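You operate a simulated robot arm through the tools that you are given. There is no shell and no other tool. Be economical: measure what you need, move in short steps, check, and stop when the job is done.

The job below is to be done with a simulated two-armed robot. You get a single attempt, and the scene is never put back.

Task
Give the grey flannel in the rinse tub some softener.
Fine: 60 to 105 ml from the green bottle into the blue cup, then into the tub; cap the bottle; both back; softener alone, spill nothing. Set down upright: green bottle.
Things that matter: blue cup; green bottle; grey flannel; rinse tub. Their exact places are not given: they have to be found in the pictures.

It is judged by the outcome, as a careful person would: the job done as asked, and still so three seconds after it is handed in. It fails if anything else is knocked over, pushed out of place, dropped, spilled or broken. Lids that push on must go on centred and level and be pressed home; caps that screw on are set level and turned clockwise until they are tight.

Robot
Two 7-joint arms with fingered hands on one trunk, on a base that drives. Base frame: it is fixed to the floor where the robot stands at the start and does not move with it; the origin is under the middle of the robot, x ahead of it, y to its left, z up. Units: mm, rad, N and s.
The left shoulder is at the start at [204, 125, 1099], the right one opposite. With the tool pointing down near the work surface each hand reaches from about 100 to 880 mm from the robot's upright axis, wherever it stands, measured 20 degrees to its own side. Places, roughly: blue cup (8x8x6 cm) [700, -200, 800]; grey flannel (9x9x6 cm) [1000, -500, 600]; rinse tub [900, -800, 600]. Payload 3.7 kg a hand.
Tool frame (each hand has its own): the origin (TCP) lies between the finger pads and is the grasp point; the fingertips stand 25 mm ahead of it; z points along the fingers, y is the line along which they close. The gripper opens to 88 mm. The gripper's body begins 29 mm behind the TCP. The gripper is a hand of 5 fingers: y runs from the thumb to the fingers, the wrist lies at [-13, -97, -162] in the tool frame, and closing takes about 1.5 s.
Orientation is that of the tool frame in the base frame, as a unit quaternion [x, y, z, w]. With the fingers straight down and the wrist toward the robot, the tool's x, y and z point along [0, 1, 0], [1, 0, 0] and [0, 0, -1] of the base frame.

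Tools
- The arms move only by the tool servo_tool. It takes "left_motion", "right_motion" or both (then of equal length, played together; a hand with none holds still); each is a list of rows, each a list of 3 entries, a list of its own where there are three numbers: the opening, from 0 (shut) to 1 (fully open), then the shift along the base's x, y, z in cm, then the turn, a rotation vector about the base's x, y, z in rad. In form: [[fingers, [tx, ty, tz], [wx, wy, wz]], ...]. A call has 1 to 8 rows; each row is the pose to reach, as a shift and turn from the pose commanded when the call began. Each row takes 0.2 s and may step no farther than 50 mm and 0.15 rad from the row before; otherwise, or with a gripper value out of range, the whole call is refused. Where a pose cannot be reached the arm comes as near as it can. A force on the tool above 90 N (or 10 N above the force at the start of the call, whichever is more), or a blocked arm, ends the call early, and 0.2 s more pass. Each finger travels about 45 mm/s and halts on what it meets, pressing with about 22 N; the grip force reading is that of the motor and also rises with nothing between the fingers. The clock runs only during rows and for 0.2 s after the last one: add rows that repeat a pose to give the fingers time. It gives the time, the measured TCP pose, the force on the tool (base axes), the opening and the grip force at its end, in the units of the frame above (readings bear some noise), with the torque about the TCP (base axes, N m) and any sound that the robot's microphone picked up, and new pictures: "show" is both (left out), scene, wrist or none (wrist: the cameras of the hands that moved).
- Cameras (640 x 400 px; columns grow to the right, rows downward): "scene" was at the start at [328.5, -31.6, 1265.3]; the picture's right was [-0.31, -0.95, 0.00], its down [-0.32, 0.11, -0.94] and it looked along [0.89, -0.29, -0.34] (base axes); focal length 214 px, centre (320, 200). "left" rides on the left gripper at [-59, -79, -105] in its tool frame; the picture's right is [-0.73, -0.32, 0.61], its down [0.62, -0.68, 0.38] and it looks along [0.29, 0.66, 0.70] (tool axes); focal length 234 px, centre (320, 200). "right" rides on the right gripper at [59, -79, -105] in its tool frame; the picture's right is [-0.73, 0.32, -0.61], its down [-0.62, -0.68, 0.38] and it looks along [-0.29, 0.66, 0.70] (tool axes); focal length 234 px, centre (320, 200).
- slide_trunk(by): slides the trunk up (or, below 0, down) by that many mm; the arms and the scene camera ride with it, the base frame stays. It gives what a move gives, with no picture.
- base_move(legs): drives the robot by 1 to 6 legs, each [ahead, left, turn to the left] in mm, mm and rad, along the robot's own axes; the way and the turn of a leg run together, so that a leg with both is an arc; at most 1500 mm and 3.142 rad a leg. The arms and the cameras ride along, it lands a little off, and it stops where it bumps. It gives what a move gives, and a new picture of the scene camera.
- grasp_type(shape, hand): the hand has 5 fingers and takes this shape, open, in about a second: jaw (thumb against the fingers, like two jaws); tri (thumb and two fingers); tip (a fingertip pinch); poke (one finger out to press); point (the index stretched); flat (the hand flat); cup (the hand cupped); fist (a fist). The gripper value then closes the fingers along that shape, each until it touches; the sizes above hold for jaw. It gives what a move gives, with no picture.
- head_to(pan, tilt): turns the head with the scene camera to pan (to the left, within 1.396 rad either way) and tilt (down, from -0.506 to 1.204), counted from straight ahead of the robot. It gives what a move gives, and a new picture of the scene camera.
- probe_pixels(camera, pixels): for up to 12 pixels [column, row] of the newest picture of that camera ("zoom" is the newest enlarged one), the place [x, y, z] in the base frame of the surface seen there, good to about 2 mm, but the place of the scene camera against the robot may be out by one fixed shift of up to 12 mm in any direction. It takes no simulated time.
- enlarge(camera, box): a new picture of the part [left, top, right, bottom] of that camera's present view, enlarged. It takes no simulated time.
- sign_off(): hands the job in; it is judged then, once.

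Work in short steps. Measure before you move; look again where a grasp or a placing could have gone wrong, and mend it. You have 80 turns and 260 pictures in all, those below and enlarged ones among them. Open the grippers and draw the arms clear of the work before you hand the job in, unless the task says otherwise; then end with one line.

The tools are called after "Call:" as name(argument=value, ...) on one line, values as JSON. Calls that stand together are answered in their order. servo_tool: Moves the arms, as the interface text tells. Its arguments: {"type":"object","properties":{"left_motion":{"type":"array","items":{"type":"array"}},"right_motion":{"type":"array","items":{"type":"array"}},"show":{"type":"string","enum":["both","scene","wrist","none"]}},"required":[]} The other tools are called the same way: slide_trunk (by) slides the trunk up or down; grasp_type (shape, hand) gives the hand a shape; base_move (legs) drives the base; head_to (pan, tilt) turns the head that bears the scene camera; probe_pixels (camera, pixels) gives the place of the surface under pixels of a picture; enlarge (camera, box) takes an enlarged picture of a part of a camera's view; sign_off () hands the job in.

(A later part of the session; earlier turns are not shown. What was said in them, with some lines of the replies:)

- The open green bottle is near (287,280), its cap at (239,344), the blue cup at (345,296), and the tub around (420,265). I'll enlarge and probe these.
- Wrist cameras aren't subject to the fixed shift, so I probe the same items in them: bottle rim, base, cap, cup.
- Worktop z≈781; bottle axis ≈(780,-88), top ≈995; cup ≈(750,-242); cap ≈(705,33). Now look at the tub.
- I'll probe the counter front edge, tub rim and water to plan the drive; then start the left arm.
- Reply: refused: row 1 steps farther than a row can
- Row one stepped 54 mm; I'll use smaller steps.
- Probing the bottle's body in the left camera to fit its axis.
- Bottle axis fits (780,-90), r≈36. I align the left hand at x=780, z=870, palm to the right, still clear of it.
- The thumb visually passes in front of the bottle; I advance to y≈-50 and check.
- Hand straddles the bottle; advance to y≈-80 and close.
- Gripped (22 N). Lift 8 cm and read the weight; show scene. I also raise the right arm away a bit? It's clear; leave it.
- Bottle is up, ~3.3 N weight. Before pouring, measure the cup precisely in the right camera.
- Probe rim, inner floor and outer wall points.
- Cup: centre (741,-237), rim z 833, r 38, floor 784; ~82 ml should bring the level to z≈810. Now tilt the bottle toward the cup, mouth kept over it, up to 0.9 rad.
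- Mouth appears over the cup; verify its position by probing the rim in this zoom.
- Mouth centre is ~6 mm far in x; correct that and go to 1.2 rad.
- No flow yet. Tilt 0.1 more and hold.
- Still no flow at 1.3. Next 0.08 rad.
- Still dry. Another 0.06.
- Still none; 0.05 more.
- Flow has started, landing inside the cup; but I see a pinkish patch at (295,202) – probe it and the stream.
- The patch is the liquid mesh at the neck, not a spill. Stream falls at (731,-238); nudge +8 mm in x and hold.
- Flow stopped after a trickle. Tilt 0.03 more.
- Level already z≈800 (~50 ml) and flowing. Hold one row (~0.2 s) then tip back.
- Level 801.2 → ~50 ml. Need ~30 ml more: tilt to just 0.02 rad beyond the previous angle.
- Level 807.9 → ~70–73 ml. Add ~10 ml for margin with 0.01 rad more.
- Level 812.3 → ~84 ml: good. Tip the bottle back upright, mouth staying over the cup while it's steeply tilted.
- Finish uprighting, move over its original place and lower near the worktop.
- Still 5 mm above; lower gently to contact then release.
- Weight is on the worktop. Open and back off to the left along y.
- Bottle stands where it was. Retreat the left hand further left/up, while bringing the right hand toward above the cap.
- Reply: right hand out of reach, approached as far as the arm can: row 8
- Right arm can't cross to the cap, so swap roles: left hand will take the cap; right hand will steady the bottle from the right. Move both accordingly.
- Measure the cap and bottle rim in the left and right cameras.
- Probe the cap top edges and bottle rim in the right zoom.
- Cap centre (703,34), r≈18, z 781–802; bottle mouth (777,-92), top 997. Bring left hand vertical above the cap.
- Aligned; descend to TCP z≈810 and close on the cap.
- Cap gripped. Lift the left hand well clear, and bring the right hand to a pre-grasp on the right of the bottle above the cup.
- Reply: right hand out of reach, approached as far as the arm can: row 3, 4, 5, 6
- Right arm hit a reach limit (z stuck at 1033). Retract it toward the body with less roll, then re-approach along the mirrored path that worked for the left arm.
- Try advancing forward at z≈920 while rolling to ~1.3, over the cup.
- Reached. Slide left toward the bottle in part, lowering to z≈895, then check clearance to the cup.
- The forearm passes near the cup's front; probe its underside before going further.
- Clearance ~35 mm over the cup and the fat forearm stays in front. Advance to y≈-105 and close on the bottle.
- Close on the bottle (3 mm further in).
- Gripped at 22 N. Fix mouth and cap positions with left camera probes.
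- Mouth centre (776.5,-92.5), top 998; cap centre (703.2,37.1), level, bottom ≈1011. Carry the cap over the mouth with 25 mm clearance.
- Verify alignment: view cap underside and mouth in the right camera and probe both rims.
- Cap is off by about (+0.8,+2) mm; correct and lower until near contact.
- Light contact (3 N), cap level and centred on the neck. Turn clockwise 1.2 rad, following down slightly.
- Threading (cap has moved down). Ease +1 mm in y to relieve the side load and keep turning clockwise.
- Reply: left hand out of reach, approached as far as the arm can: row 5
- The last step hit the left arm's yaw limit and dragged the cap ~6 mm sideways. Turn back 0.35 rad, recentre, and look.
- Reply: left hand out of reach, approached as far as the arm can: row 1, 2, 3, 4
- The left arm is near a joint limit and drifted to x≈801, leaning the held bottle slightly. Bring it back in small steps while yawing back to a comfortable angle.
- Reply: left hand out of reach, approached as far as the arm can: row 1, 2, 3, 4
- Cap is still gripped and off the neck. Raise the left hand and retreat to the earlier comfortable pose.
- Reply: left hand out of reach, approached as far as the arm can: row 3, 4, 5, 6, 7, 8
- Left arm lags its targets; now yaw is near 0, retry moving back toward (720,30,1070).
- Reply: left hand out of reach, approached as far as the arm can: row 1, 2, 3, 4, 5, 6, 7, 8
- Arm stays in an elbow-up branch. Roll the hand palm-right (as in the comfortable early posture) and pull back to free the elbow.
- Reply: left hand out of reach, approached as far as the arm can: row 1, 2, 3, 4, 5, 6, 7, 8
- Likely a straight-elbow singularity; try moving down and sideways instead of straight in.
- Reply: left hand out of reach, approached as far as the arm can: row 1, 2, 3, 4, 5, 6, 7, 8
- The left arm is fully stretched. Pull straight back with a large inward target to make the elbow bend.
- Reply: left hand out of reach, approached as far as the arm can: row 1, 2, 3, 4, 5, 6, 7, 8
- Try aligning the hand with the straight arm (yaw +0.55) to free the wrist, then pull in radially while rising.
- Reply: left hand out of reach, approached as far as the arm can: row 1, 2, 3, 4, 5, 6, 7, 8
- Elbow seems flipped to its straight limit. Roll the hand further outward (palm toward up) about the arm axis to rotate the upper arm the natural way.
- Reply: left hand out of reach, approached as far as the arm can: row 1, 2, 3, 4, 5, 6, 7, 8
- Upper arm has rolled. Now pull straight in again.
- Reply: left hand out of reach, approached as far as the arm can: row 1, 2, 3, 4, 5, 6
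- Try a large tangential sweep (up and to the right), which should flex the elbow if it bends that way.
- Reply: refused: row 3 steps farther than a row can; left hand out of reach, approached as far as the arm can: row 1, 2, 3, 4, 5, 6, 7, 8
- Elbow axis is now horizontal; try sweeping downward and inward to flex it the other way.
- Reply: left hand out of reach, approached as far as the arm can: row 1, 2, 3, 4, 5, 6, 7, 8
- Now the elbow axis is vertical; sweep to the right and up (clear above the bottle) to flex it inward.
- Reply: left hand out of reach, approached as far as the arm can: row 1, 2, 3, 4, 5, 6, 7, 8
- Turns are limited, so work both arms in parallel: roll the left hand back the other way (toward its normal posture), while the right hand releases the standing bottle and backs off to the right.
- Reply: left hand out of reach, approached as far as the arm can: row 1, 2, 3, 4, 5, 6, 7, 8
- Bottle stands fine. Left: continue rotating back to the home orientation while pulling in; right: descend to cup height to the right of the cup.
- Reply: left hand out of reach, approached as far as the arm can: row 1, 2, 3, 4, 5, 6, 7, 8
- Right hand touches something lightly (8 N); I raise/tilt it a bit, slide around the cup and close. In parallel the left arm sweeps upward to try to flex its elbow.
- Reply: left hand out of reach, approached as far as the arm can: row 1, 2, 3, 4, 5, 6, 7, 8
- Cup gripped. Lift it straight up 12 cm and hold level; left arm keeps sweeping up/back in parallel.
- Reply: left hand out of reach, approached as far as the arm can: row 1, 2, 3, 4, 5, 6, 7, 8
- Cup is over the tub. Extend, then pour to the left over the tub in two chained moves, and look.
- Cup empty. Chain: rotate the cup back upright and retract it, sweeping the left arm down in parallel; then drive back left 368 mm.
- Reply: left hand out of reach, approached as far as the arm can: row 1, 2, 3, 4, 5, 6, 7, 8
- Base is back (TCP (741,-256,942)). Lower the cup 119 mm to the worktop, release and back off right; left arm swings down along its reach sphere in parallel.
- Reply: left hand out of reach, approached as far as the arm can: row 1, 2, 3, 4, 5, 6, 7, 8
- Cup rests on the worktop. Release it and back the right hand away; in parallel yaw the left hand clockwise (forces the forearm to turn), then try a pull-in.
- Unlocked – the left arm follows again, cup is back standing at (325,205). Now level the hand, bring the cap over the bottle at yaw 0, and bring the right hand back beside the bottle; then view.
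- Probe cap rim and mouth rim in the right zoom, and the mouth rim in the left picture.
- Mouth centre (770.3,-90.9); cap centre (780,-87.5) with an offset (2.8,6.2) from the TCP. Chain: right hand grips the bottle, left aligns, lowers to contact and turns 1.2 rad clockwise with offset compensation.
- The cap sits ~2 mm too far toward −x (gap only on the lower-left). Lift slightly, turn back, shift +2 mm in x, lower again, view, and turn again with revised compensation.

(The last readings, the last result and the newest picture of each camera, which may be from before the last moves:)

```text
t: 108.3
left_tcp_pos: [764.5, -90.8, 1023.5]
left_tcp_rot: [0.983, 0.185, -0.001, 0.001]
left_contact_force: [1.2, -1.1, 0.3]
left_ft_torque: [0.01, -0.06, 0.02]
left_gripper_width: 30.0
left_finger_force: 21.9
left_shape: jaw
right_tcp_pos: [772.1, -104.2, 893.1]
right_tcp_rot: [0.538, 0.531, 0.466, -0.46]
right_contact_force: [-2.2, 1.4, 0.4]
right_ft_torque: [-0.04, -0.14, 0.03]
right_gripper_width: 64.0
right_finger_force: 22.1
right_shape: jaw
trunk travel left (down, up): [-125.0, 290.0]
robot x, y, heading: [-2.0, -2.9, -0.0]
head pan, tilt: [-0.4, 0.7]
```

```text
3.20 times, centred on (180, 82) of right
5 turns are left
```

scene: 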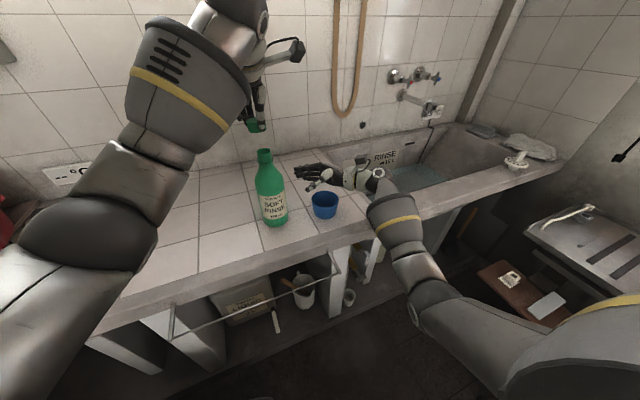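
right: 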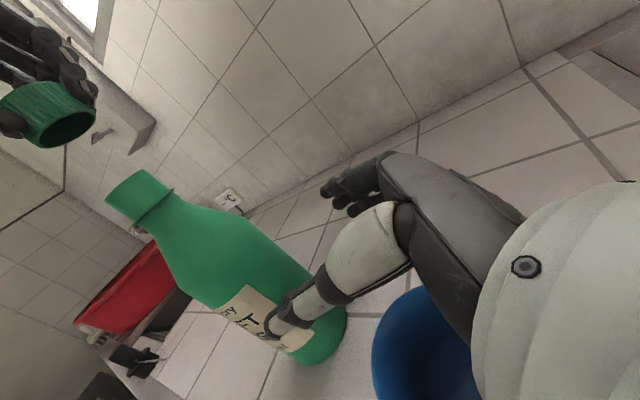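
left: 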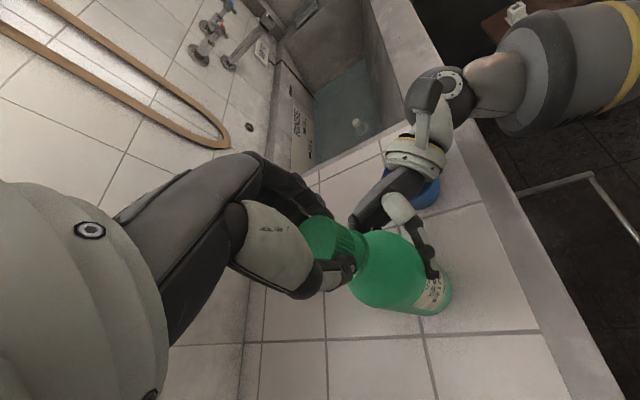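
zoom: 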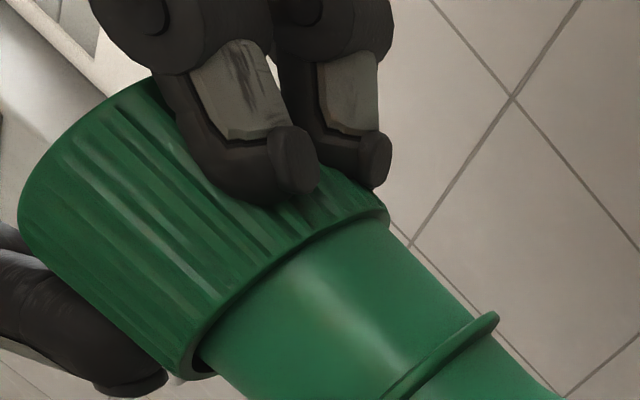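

Force dropped to ~0 and the cap moved down: it is threading, level and centred. Chain regrasp strokes: open, turn back centred on the cap, close, turn clockwise — several times.

Call:
servo_tool(left_motion=[[0.5, [0, 0, 0], [0, 0, 0]], [1, [0, 0, 0], [0, 0, 0]], [1, [0, 0, 0], [0, 0, 0]], [1, [0.15, 0, 0], [0, 0, 0.15]], [1, [0.3, 0, 0], [0, 0, 0.3]], [1, [0.45, 0, 0], [0, 0, 0.45]], [1, [0.6, 0, 0], [0, 0, 0.6]], [1, [0.6, 0, 0], [0, 0, 0.75]]], show="none")

Call:
servo_tool(left_motion=[[1, [0, 0, 0], [0, 0, 0.15]], [1, [0, 0, 0], [0, 0, 0.3]], [1, [0, 0, 0], [0, 0, 0.45]], [0.5, [0, 0, 0], [0, 0, 0.45]], [0, [0, 0, 0], [0, 0, 0.45]], [0, [0, 0, 0], [0, 0, 0.45]], [0, [0, 0, 0], [0, 0, 0.45]], [0, [0, 0, 0], [0, 0, 0.45]]], show="none")

Call:
servo_tool(left_motion=[[0, [0, 0, -0.015], [0, 0, -0.15]], [0, [0, 0, -0.03], [0, 0, -0.3]], [0, [0, 0, -0.045], [0, 0, -0.45]], [0, [0, 0, -0.06], [0, 0, -0.6]], [0, [0, 0, -0.075], [0, 0, -0.75]], [0, [0, 0, -0.09], [0, 0, -0.9]], [0, [0, 0, -0.105], [0, 0, -1.05]], [0, [0, 0, -0.12], [0, 0, -1.2]]], show="none")

Call:
enlarge(camera="right", box=[80, 20, 280, 145])

Call:
servo_tool(left_motion=[[0.5, [0, 0, 0], [0, 0, 0]], [1, [0, 0, 0], [0, 0, 0]], [1, [0, 0, 0], [0, 0, 0]], [1, [0, 0, 0], [0, 0, 0.15]], [1, [0, 0, 0], [0, 0, 0.3]], [1, [0, 0, 0], [0, 0, 0.45]], [1, [0, 0, 0], [0, 0, 0.6]], [1, [0, 0, 0], [0, 0, 0.75]]], show="none")

Call:
servo_tool(left_motion=[[1, [0, 0, 0], [0, 0, 0.15]], [1, [0, 0, 0], [0, 0, 0.3]], [1, [0, 0, 0], [0, 0, 0.45]], [0.5, [0, 0, 0], [0, 0, 0.45]], [0, [0, 0, 0], [0, 0, 0.45]], [0, [0, 0, 0], [0, 0, 0.45]], [0, [0, 0, 0], [0, 0, 0.45]], [0, [0, 0, 0], [0, 0, 0.45]]], show="none")

Call:
servo_tool(left_motion=[[0, [0, 0, -0.015], [0, 0, -0.15]], [0, [0, 0, -0.03], [0, 0, -0.3]], [0, [0, 0, -0.045], [0, 0, -0.45]], [0, [0, 0, -0.06], [0, 0, -0.6]], [0, [0, 0, -0.075], [0, 0, -0.75]], [0, [0, 0, -0.09], [0, 0, -0.9]], [0, [0, 0, -0.105], [0, 0, -1.05]], [0, [0, 0, -0.12], [0, 0, -1.2]]], show="wrist")

Call:
enlarge(camera="right", box=[80, 20, 280, 145])

```text
t: 110.1
left_tcp_pos: [770.0, -91.9, 1024.7]
left_tcp_rot: [0.846, 0.534, 0.0, 0.002]
left_contact_force: [-0.2, -0.2, 0.1]
left_ft_torque: [0.01, -0.02, -0.01]
left_gripper_width: 87.6
left_finger_force: 0.1
left_shape: jaw
right_tcp_pos: [773.2, -106.5, 892.6]
right_tcp_rot: [0.538, 0.531, 0.467, -0.46]
right_contact_force: [0.3, 0.8, -0.2]
right_ft_torque: [0.0, -0.15, 0.01]
right_gripper_width: 64.3
right_finger_force: 22.1
right_shape: jaw
trunk travel left (down, up): [-125.0, 290.0]
robot x, y, heading: [-0.8, -4.3, 0.003]
head pan, tilt: [-0.4, 0.7]
```

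```text
t: 111.9
left_tcp_pos: [771.1, -92.5, 1024.3]
left_tcp_rot: [0.706, 0.708, 0.001, 0.002]
left_contact_force: [-0.3, -0.3, -0.3]
left_ft_torque: [0.03, 0.01, -0.01]
left_gripper_width: 31.2
left_finger_force: 21.7
left_shape: jaw
right_tcp_pos: [771.9, -104.9, 893.4]
right_tcp_rot: [0.539, 0.529, 0.468, -0.459]
right_contact_force: [3.5, -0.4, 1.0]
right_ft_torque: [0.01, -0.14, 0.02]
right_gripper_width: 64.1
right_finger_force: 22.5
right_shape: jaw
trunk travel left (down, up): [-125.0, 290.0]
robot x, y, heading: [0.3, -7.8, 0.005]
head pan, tilt: [-0.4, 0.7]
```

```text
t: 113.7
left_tcp_pos: [771.1, -91.6, 1022.5]
left_tcp_rot: [0.983, 0.184, -0.001, 0.002]
left_contact_force: [2.5, 1.9, 0.1]
left_ft_torque: [0.03, -0.06, 0.01]
left_gripper_width: 30.9
left_finger_force: 22.0
left_shape: jaw
right_tcp_pos: [773.1, -105.3, 893.5]
right_tcp_rot: [0.538, 0.531, 0.466, -0.459]
right_contact_force: [-2.5, -2.2, 1.2]
right_ft_torque: [0.02, -0.14, -0.03]
right_gripper_width: 64.0
right_finger_force: 22.0
right_shape: jaw
trunk travel left (down, up): [-125.0, 290.0]
robot x, y, heading: [0.9, -3.0, 0.001]
head pan, tilt: [-0.4, 0.7]
```

```text
3.20 times, centred on (180, 82) of right
```

zoom: 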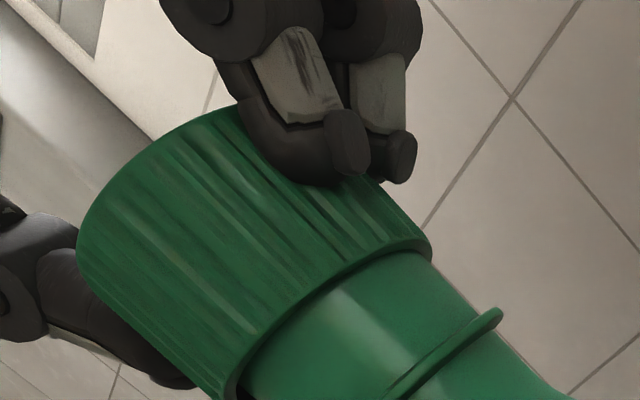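

```text
t: 115.5
left_tcp_pos: [770.9, -91.1, 1022.4]
left_tcp_rot: [0.846, 0.534, 0.0, 0.002]
left_contact_force: [-0.3, -0.5, -0.4]
left_ft_torque: [0.02, -0.03, -0.02]
left_gripper_width: 87.6
left_finger_force: 0.0
left_shape: jaw
right_tcp_pos: [773.8, -104.8, 892.6]
right_tcp_rot: [0.538, 0.53, 0.466, -0.46]
right_contact_force: [0.4, 0.3, 0.8]
right_ft_torque: [0.01, -0.16, 0.03]
right_gripper_width: 64.3
right_finger_force: 21.5
right_shape: jaw
trunk travel left (down, up): [-125.0, 290.0]
robot x, y, heading: [-1.5, -0.1, -0.0]
head pan, tilt: [-0.4, 0.7]
```

```text
t: 117.3
left_tcp_pos: [770.2, -91.0, 1025.3]
left_tcp_rot: [0.707, 0.708, 0.002, 0.004]
left_contact_force: [-2.2, 2.1, 11.0]
left_ft_torque: [-0.02, 0.03, -0.01]
left_gripper_width: 24.5
left_finger_force: 22.3
left_shape: jaw
right_tcp_pos: [772.5, -105.0, 892.9]
right_tcp_rot: [0.539, 0.531, 0.466, -0.459]
right_contact_force: [1.9, -1.4, 0.0]
right_ft_torque: [-0.06, -0.07, 0.05]
right_gripper_width: 64.0
right_finger_force: 22.7
right_shape: jaw
trunk travel left (down, up): [-125.0, 290.0]
robot x, y, heading: [-0.9, -2.8, 0.002]
head pan, tilt: [-0.4, 0.7]
```

```text
t: 119.1
left_tcp_pos: [769.7, -91.3, 1024.5]
left_tcp_rot: [0.983, 0.184, 0.002, 0.002]
left_contact_force: [7.1, -0.6, 24.1]
left_ft_torque: [-0.29, -0.25, 0.01]
left_gripper_width: 24.3
left_finger_force: 22.0
left_shape: jaw
right_tcp_pos: [771.0, -103.9, 894.4]
right_tcp_rot: [0.539, 0.531, 0.466, -0.459]
right_contact_force: [-5.5, -1.8, -2.7]
right_ft_torque: [-0.1, -0.01, 0.09]
right_gripper_width: 63.5
right_finger_force: 21.6
right_shape: jaw
trunk travel left (down, up): [-125.0, 290.0]
robot x, y, heading: [0.1, -3.6, -0.002]
head pan, tilt: [-0.4, 0.7]
```

left: 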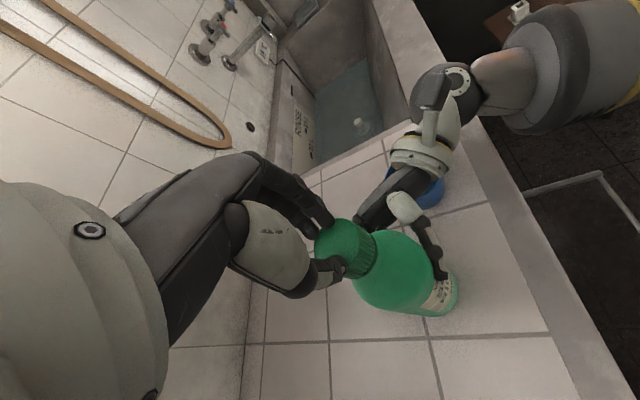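

```text
3.20 times, centred on (180, 82) of right
4 turns are left
```

zoom: 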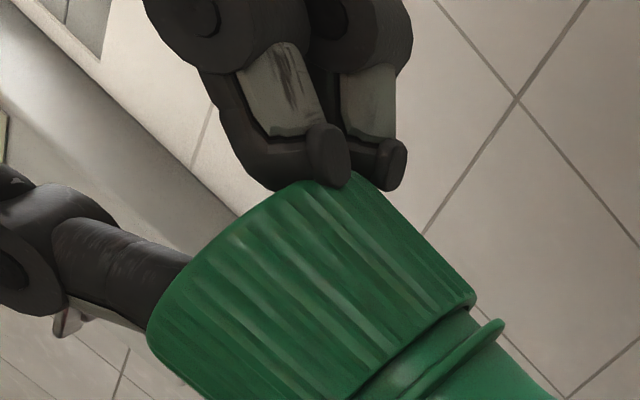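

The cap has screwed most of the way (small gap to the bead left); last grip slid onto its top. Regrasp ~12 mm lower and give two more clockwise strokes.

Call:
servo_tool(left_motion=[[0.5, [0, 0, 0], [0, 0, 0]], [1, [0, 0, 0.2], [0, 0, 0]], [1, [0, 0, 0.2], [0, 0, 0]], [1, [0, 0, 0], [0, 0, 0.15]], [1, [0, 0, -0.3], [0, 0, 0.3]], [1, [0, 0, -0.6], [0, 0, 0.45]], [1, [0, 0, -0.9], [0, 0, 0.6]], [1, [0, 0, -1.2], [0, 0, 0.75]]], show="none")

Call:
servo_tool(left_motion=[[1, [0, 0, 0], [0, 0, 0.15]], [1, [0, 0, 0], [0, 0, 0.3]], [1, [0, 0, 0], [0, 0, 0.45]], [0.5, [0, 0, 0], [0, 0, 0.45]], [0, [0, 0, 0], [0, 0, 0.45]], [0, [0, 0, 0], [0, 0, 0.45]], [0, [0, 0, 0], [0, 0, 0.45]], [0, [0, 0, 0], [0, 0, 0.45]]], show="none")

Call:
servo_tool(left_motion=[[0, [0, 0, -0.02], [0, 0, -0.15]], [0, [0, 0, -0.04], [0, 0, -0.3]], [0, [0, 0, -0.06], [0, 0, -0.45]], [0, [0, 0, -0.08], [0, 0, -0.6]], [0, [0, 0, -0.1], [0, 0, -0.75]], [0, [0, 0, -0.12], [0, 0, -0.9]], [0, [0, 0, -0.14], [0, 0, -1.05]], [0, [0, 0, -0.16], [0, 0, -1.2]]], show="none")

Call:
enlarge(camera="right", box=[80, 40, 280, 165])

Call:
servo_tool(left_motion=[[0.5, [0, 0, 0], [0, 0, 0]], [1, [0, 0, 0], [0, 0, 0]], [1, [0, 0, 0], [0, 0, 0]], [1, [0, 0, 0], [0, 0, 0.15]], [1, [0, 0, 0], [0, 0, 0.3]], [1, [0, 0, 0], [0, 0, 0.45]], [1, [0, 0, 0], [0, 0, 0.6]], [1, [0, 0, 0], [0, 0, 0.75]]], show="none")

Call:
servo_tool(left_motion=[[1, [0, 0, 0], [0, 0, 0.15]], [1, [0, 0, 0], [0, 0, 0.3]], [1, [0, 0, 0], [0, 0, 0.45]], [0.5, [0, 0, 0], [0, 0, 0.45]], [0, [0, 0, 0], [0, 0, 0.45]], [0, [0, 0, 0], [0, 0, 0.45]], [0, [0, 0, 0], [0, 0, 0.45]], [0, [0, 0, 0], [0, 0, 0.45]]], show="none")

Call:
servo_tool(left_motion=[[0, [0, 0, 0], [0, 0, -0.15]], [0, [0, 0, 0], [0, 0, -0.3]], [0, [0, 0, 0], [0, 0, -0.45]], [0, [0, 0, 0], [0, 0, -0.6]], [0, [0, 0, 0], [0, 0, -0.75]], [0, [0, 0, 0], [0, 0, -0.9]], [0, [0, 0, 0], [0, 0, -1.05]], [0, [0, 0, 0], [0, 0, -1.2]]], show="wrist")

Call:
enlarge(camera="right", box=[80, 40, 280, 165])

```text
t: 120.9
left_tcp_pos: [771.5, -90.9, 1006.6]
left_tcp_rot: [0.846, 0.534, 0.0, 0.001]
left_contact_force: [0.1, 0.2, 0.3]
left_ft_torque: [0.02, -0.01, 0.02]
left_gripper_width: 87.6
left_finger_force: 0.1
left_shape: jaw
right_tcp_pos: [770.4, -105.3, 892.7]
right_tcp_rot: [0.538, 0.531, 0.466, -0.46]
right_contact_force: [0.8, 1.8, 3.6]
right_ft_torque: [0.1, -0.13, 0.02]
right_gripper_width: 63.9
right_finger_force: 22.0
right_shape: jaw
trunk travel left (down, up): [-125.0, 290.0]
robot x, y, heading: [0.6, -5.0, 0.003]
head pan, tilt: [-0.4, 0.7]
```

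```text
t: 122.7
left_tcp_pos: [770.4, -92.2, 1009.3]
left_tcp_rot: [0.707, 0.708, 0.0, 0.001]
left_contact_force: [-1.4, 0.2, -0.6]
left_ft_torque: [0.0, -0.01, -0.03]
left_gripper_width: 28.6
left_finger_force: 22.6
left_shape: jaw
right_tcp_pos: [773.4, -105.5, 893.2]
right_tcp_rot: [0.538, 0.531, 0.467, -0.459]
right_contact_force: [2.8, 1.6, 4.2]
right_ft_torque: [0.1, -0.13, 0.02]
right_gripper_width: 64.3
right_finger_force: 21.7
right_shape: jaw
trunk travel left (down, up): [-125.0, 290.0]
robot x, y, heading: [-0.6, -5.1, -0.004]
head pan, tilt: [-0.4, 0.7]
```

```text
t: 124.5
left_tcp_pos: [769.6, -91.8, 1008.3]
left_tcp_rot: [0.983, 0.185, 0.0, 0.002]
left_contact_force: [7.4, 3.5, -0.4]
left_ft_torque: [0.02, -0.14, 0.16]
left_gripper_width: 28.5
left_finger_force: 22.1
left_shape: jaw
right_tcp_pos: [771.9, -104.1, 893.5]
right_tcp_rot: [0.538, 0.53, 0.466, -0.46]
right_contact_force: [-10.7, -5.1, 6.1]
right_ft_torque: [0.1, -0.31, -0.05]
right_gripper_width: 61.5
right_finger_force: 21.8
right_shape: jaw
trunk travel left (down, up): [-125.0, 290.0]
robot x, y, heading: [2.7, -3.5, -0.005]
head pan, tilt: [-0.4, 0.7]
```

```text
3.20 times, centred on (180, 102) of right
```

zoom: 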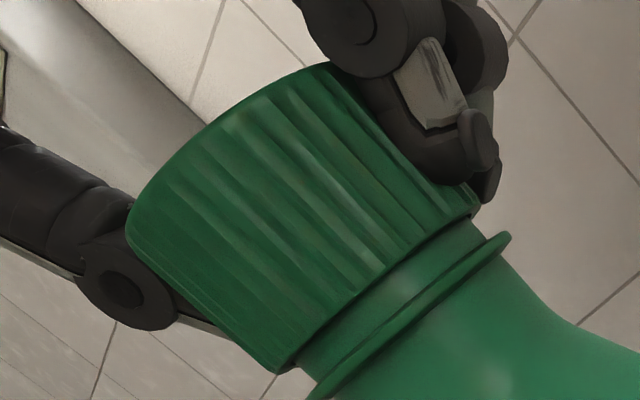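

```text
t: 126.3
left_tcp_pos: [771.0, -91.0, 1008.0]
left_tcp_rot: [0.846, 0.534, -0.001, 0.001]
left_contact_force: [-0.1, -0.2, 0.4]
left_ft_torque: [-0.01, -0.02, 0.02]
left_gripper_width: 87.5
left_finger_force: 0.2
left_shape: jaw
right_tcp_pos: [772.7, -105.5, 893.4]
right_tcp_rot: [0.538, 0.531, 0.466, -0.46]
right_contact_force: [0.4, 2.6, 4.6]
right_ft_torque: [0.13, -0.14, 0.05]
right_gripper_width: 62.6
right_finger_force: 22.4
right_shape: jaw
trunk travel left (down, up): [-125.0, 290.0]
robot x, y, heading: [2.0, -1.5, 0.001]
head pan, tilt: [-0.4, 0.7]
```

```text
t: 128.1
left_tcp_pos: [769.6, -92.9, 1007.1]
left_tcp_rot: [0.707, 0.708, 0.0, 0.001]
left_contact_force: [-1.6, 1.0, 1.0]
left_ft_torque: [0.04, 0.0, 0.05]
left_gripper_width: 27.9
left_finger_force: 21.8
left_shape: jaw
right_tcp_pos: [771.6, -105.2, 893.6]
right_tcp_rot: [0.538, 0.53, 0.467, -0.46]
right_contact_force: [2.6, -1.7, 4.1]
right_ft_torque: [0.06, -0.12, 0.02]
right_gripper_width: 62.9
right_finger_force: 22.2
right_shape: jaw
trunk travel left (down, up): [-125.0, 290.0]
robot x, y, heading: [-1.2, -4.2, 0.002]
head pan, tilt: [-0.4, 0.7]
```

```text
t: 129.9
left_tcp_pos: [771.3, -90.3, 1007.8]
left_tcp_rot: [0.983, 0.184, 0.001, 0.002]
left_contact_force: [8.0, 1.0, -0.6]
left_ft_torque: [-0.08, -0.16, 0.06]
left_gripper_width: 27.9
left_finger_force: 22.0
left_shape: jaw
right_tcp_pos: [772.1, -105.2, 892.5]
right_tcp_rot: [0.537, 0.532, 0.466, -0.459]
right_contact_force: [-10.4, 0.4, 6.3]
right_ft_torque: [0.13, -0.4, -0.05]
right_gripper_width: 61.9
right_finger_force: 22.2
right_shape: jaw
trunk travel left (down, up): [-125.0, 290.0]
robot x, y, heading: [0.3, -4.2, 0.004]
head pan, tilt: [-0.4, 0.7]
```

left: 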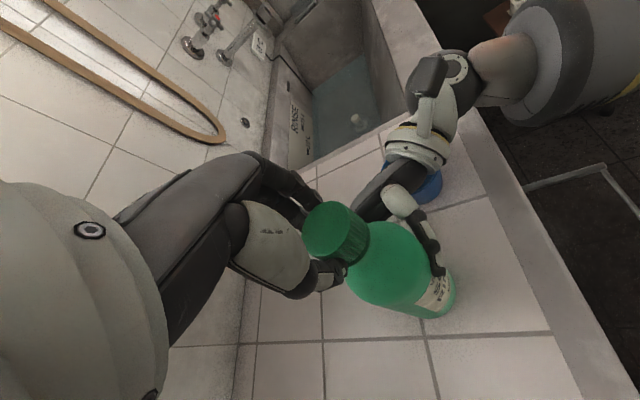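

```text
3.20 times, centred on (180, 102) of right
3 turns are left
```

zoom: 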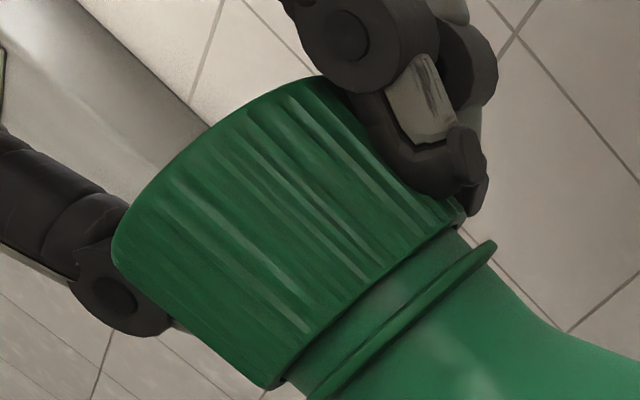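

Torque rose and the cap no longer descends: it is tight and level. Release the cap and withdraw the left hand upward, then release the bottle and withdraw the right hand over the cup; then look.

Call:
servo_tool(left_motion=[[0.5, [0, 0, 0], [0, 0, 0]], [1, [0, 0, 0], [0, 0, 0]], [1, [0, 0, 0], [0, 0, 0]], [1, [0, 0, 2], [0, 0, 0]], [1, [0, 0, 5.5], [0, 0, 0]], [1, [0, 0, 10], [0, 0, 0]], [1, [-1, 4, 12], [0, 0, 0]], [1, [-3, 8, 13], [0, 0, 0]]], show="none")

Call:
servo_tool(left_motion=[[1, [-2, 4, 0], [0, 0, 0.1]], [1, [-4, 8, 0], [0, 0, 0.2]], [1, [-6, 12, 0], [0, 0, 0.3]], [1, [-8, 15, 0], [0, 0, 0.4]], [1, [-8, 15, 0], [0, 0, 0.4]], [1, [-8, 15, 0], [0, 0, 0.4]], [1, [-8, 15, 0], [0, 0, 0.4]], [1, [-8, 15, 0], [0, 0, 0.4]]], right_motion=[[0.3, [0, 0, 0], [0, 0, 0]], [0.6, [0, 0, 0], [0, 0, 0]], [1, [0, 0, 0], [0, 0, 0]], [1, [0, 0, 0], [0, 0, 0]], [1, [0, -2, 0.1], [0, 0, 0]], [1, [0, -6, 0.4], [0, 0, 0]], [1, [0, -10.5, 0.5], [0, 0, 0]], [1, [0, -15, 0.5], [0, 0, 0]]], show="none")

Call:
servo_tool(right_motion=[[1, [0, -4, 0.5], [0, 0, 0]], [1, [0, -8, 2], [0, 0, 0]], [1, [-1, -11, 5], [0, 0, 0]], [1, [-3, -13, 8], [0, 0, 0]], [1, [-6, -14, 11], [0, 0, 0]], [1, [-9, -14, 13], [0, 0, 0]]], show="both")

Call:
enlarge(camera="scene", box=[200, 120, 380, 250])

Call:
enlarge(camera="right", box=[100, 100, 340, 320])

```text
t: 131.7
left_tcp_pos: [743.0, -10.3, 1137.8]
left_tcp_rot: [0.983, 0.186, -0.001, 0.002]
left_contact_force: [0.4, 0.2, -0.2]
left_ft_torque: [0.0, -0.01, 0.0]
left_gripper_width: 87.9
left_finger_force: 0.0
left_shape: jaw
right_tcp_pos: [772.7, -104.7, 893.0]
right_tcp_rot: [0.538, 0.532, 0.466, -0.46]
right_contact_force: [-0.5, 0.2, 1.1]
right_ft_torque: [-0.04, -0.11, -0.02]
right_gripper_width: 62.8
right_finger_force: 22.0
right_shape: jaw
trunk travel left (down, up): [-125.0, 290.0]
robot x, y, heading: [3.4, -1.3, 0.001]
head pan, tilt: [-0.4, 0.7]
```

```text
t: 133.5
left_tcp_pos: [663.0, 138.6, 1138.3]
left_tcp_rot: [0.926, 0.377, -0.001, 0.001]
left_contact_force: [0.4, 0.6, -0.2]
left_ft_torque: [0.01, 0.0, 0.02]
left_gripper_width: 87.9
left_finger_force: 0.0
left_shape: jaw
right_tcp_pos: [770.6, -255.9, 896.4]
right_tcp_rot: [0.538, 0.53, 0.466, -0.46]
right_contact_force: [0.1, 0.5, 0.6]
right_ft_torque: [-0.01, -0.01, -0.02]
right_gripper_width: 88.1
right_finger_force: 0.1
right_shape: jaw
trunk travel left (down, up): [-125.0, 290.0]
robot x, y, heading: [-3.5, -6.2, -0.002]
head pan, tilt: [-0.4, 0.7]
```

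```text
t: 134.9
left_tcp_pos: [661.0, 139.3, 1138.3]
left_tcp_rot: [0.926, 0.378, 0.0, 0.001]
left_contact_force: [0.5, 0.7, 0.8]
left_ft_torque: [-0.02, 0.0, -0.01]
left_gripper_width: 87.6
left_finger_force: 0.0
left_shape: jaw
right_tcp_pos: [680.8, -392.4, 1027.9]
right_tcp_rot: [0.538, 0.531, 0.466, -0.46]
right_contact_force: [0.7, 0.6, -0.4]
right_ft_torque: [0.0, 0.0, 0.01]
right_gripper_width: 87.9
right_finger_force: 0.0
right_shape: jaw
trunk travel left (down, up): [-125.0, 290.0]
robot x, y, heading: [-1.5, -1.0, -0.001]
head pan, tilt: [-0.4, 0.7]
```

scene: 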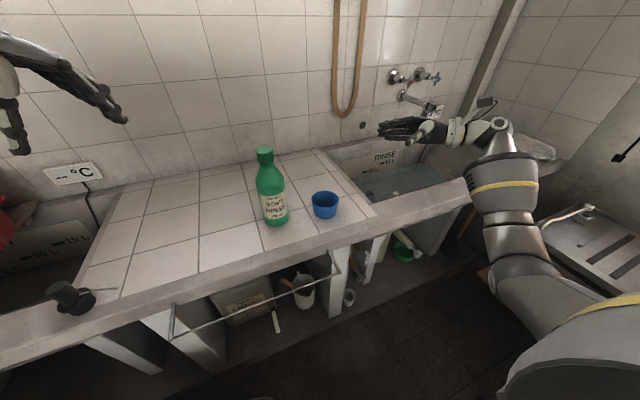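
right: 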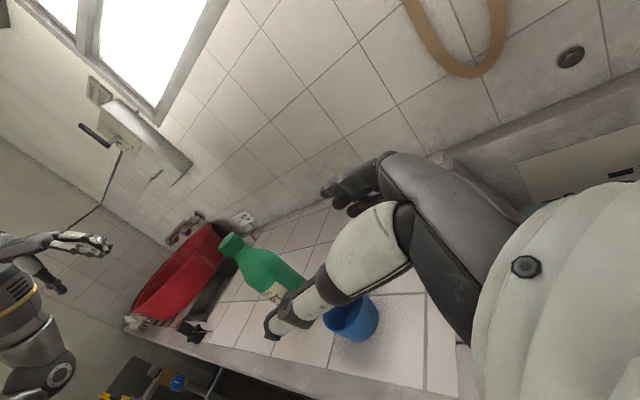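

```text
3.08 times, centred on (290, 185) of scene
```

zoom: 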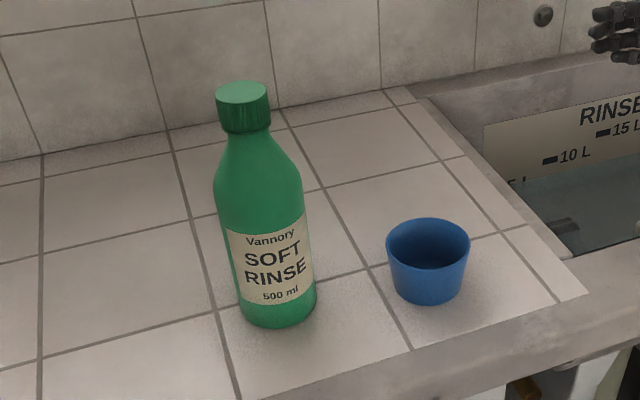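

```text
1.82 times, centred on (220, 210) of right
2 turns are left
```

zoom: 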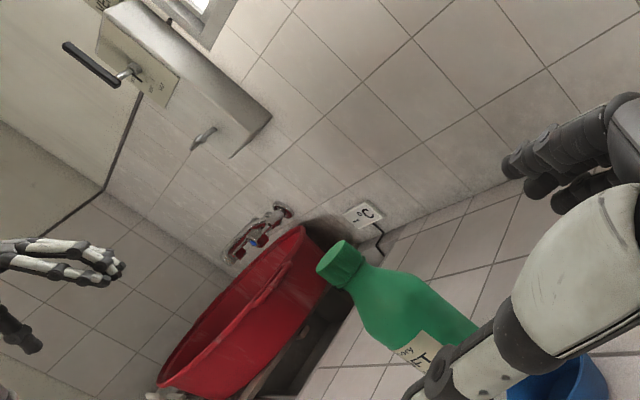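

The bottle is capped and standing upright, the empty cup is back in its place, the worktop is clean, and both hands are open and clear. I'm handing the job in.

Call:
sign_off()

```text
The job is handed in.
```

I poured about 84 ml of softener into the blue cup, by its measured level, and emptied it into the rinse tub. The green bottle is capped and upright within about 6 mm of its old spot; the cup is back in place and I saw no spills. I judged the cap tight because it stopped moving down and the turning force rose. I never saw the flannel or the water after the pour.
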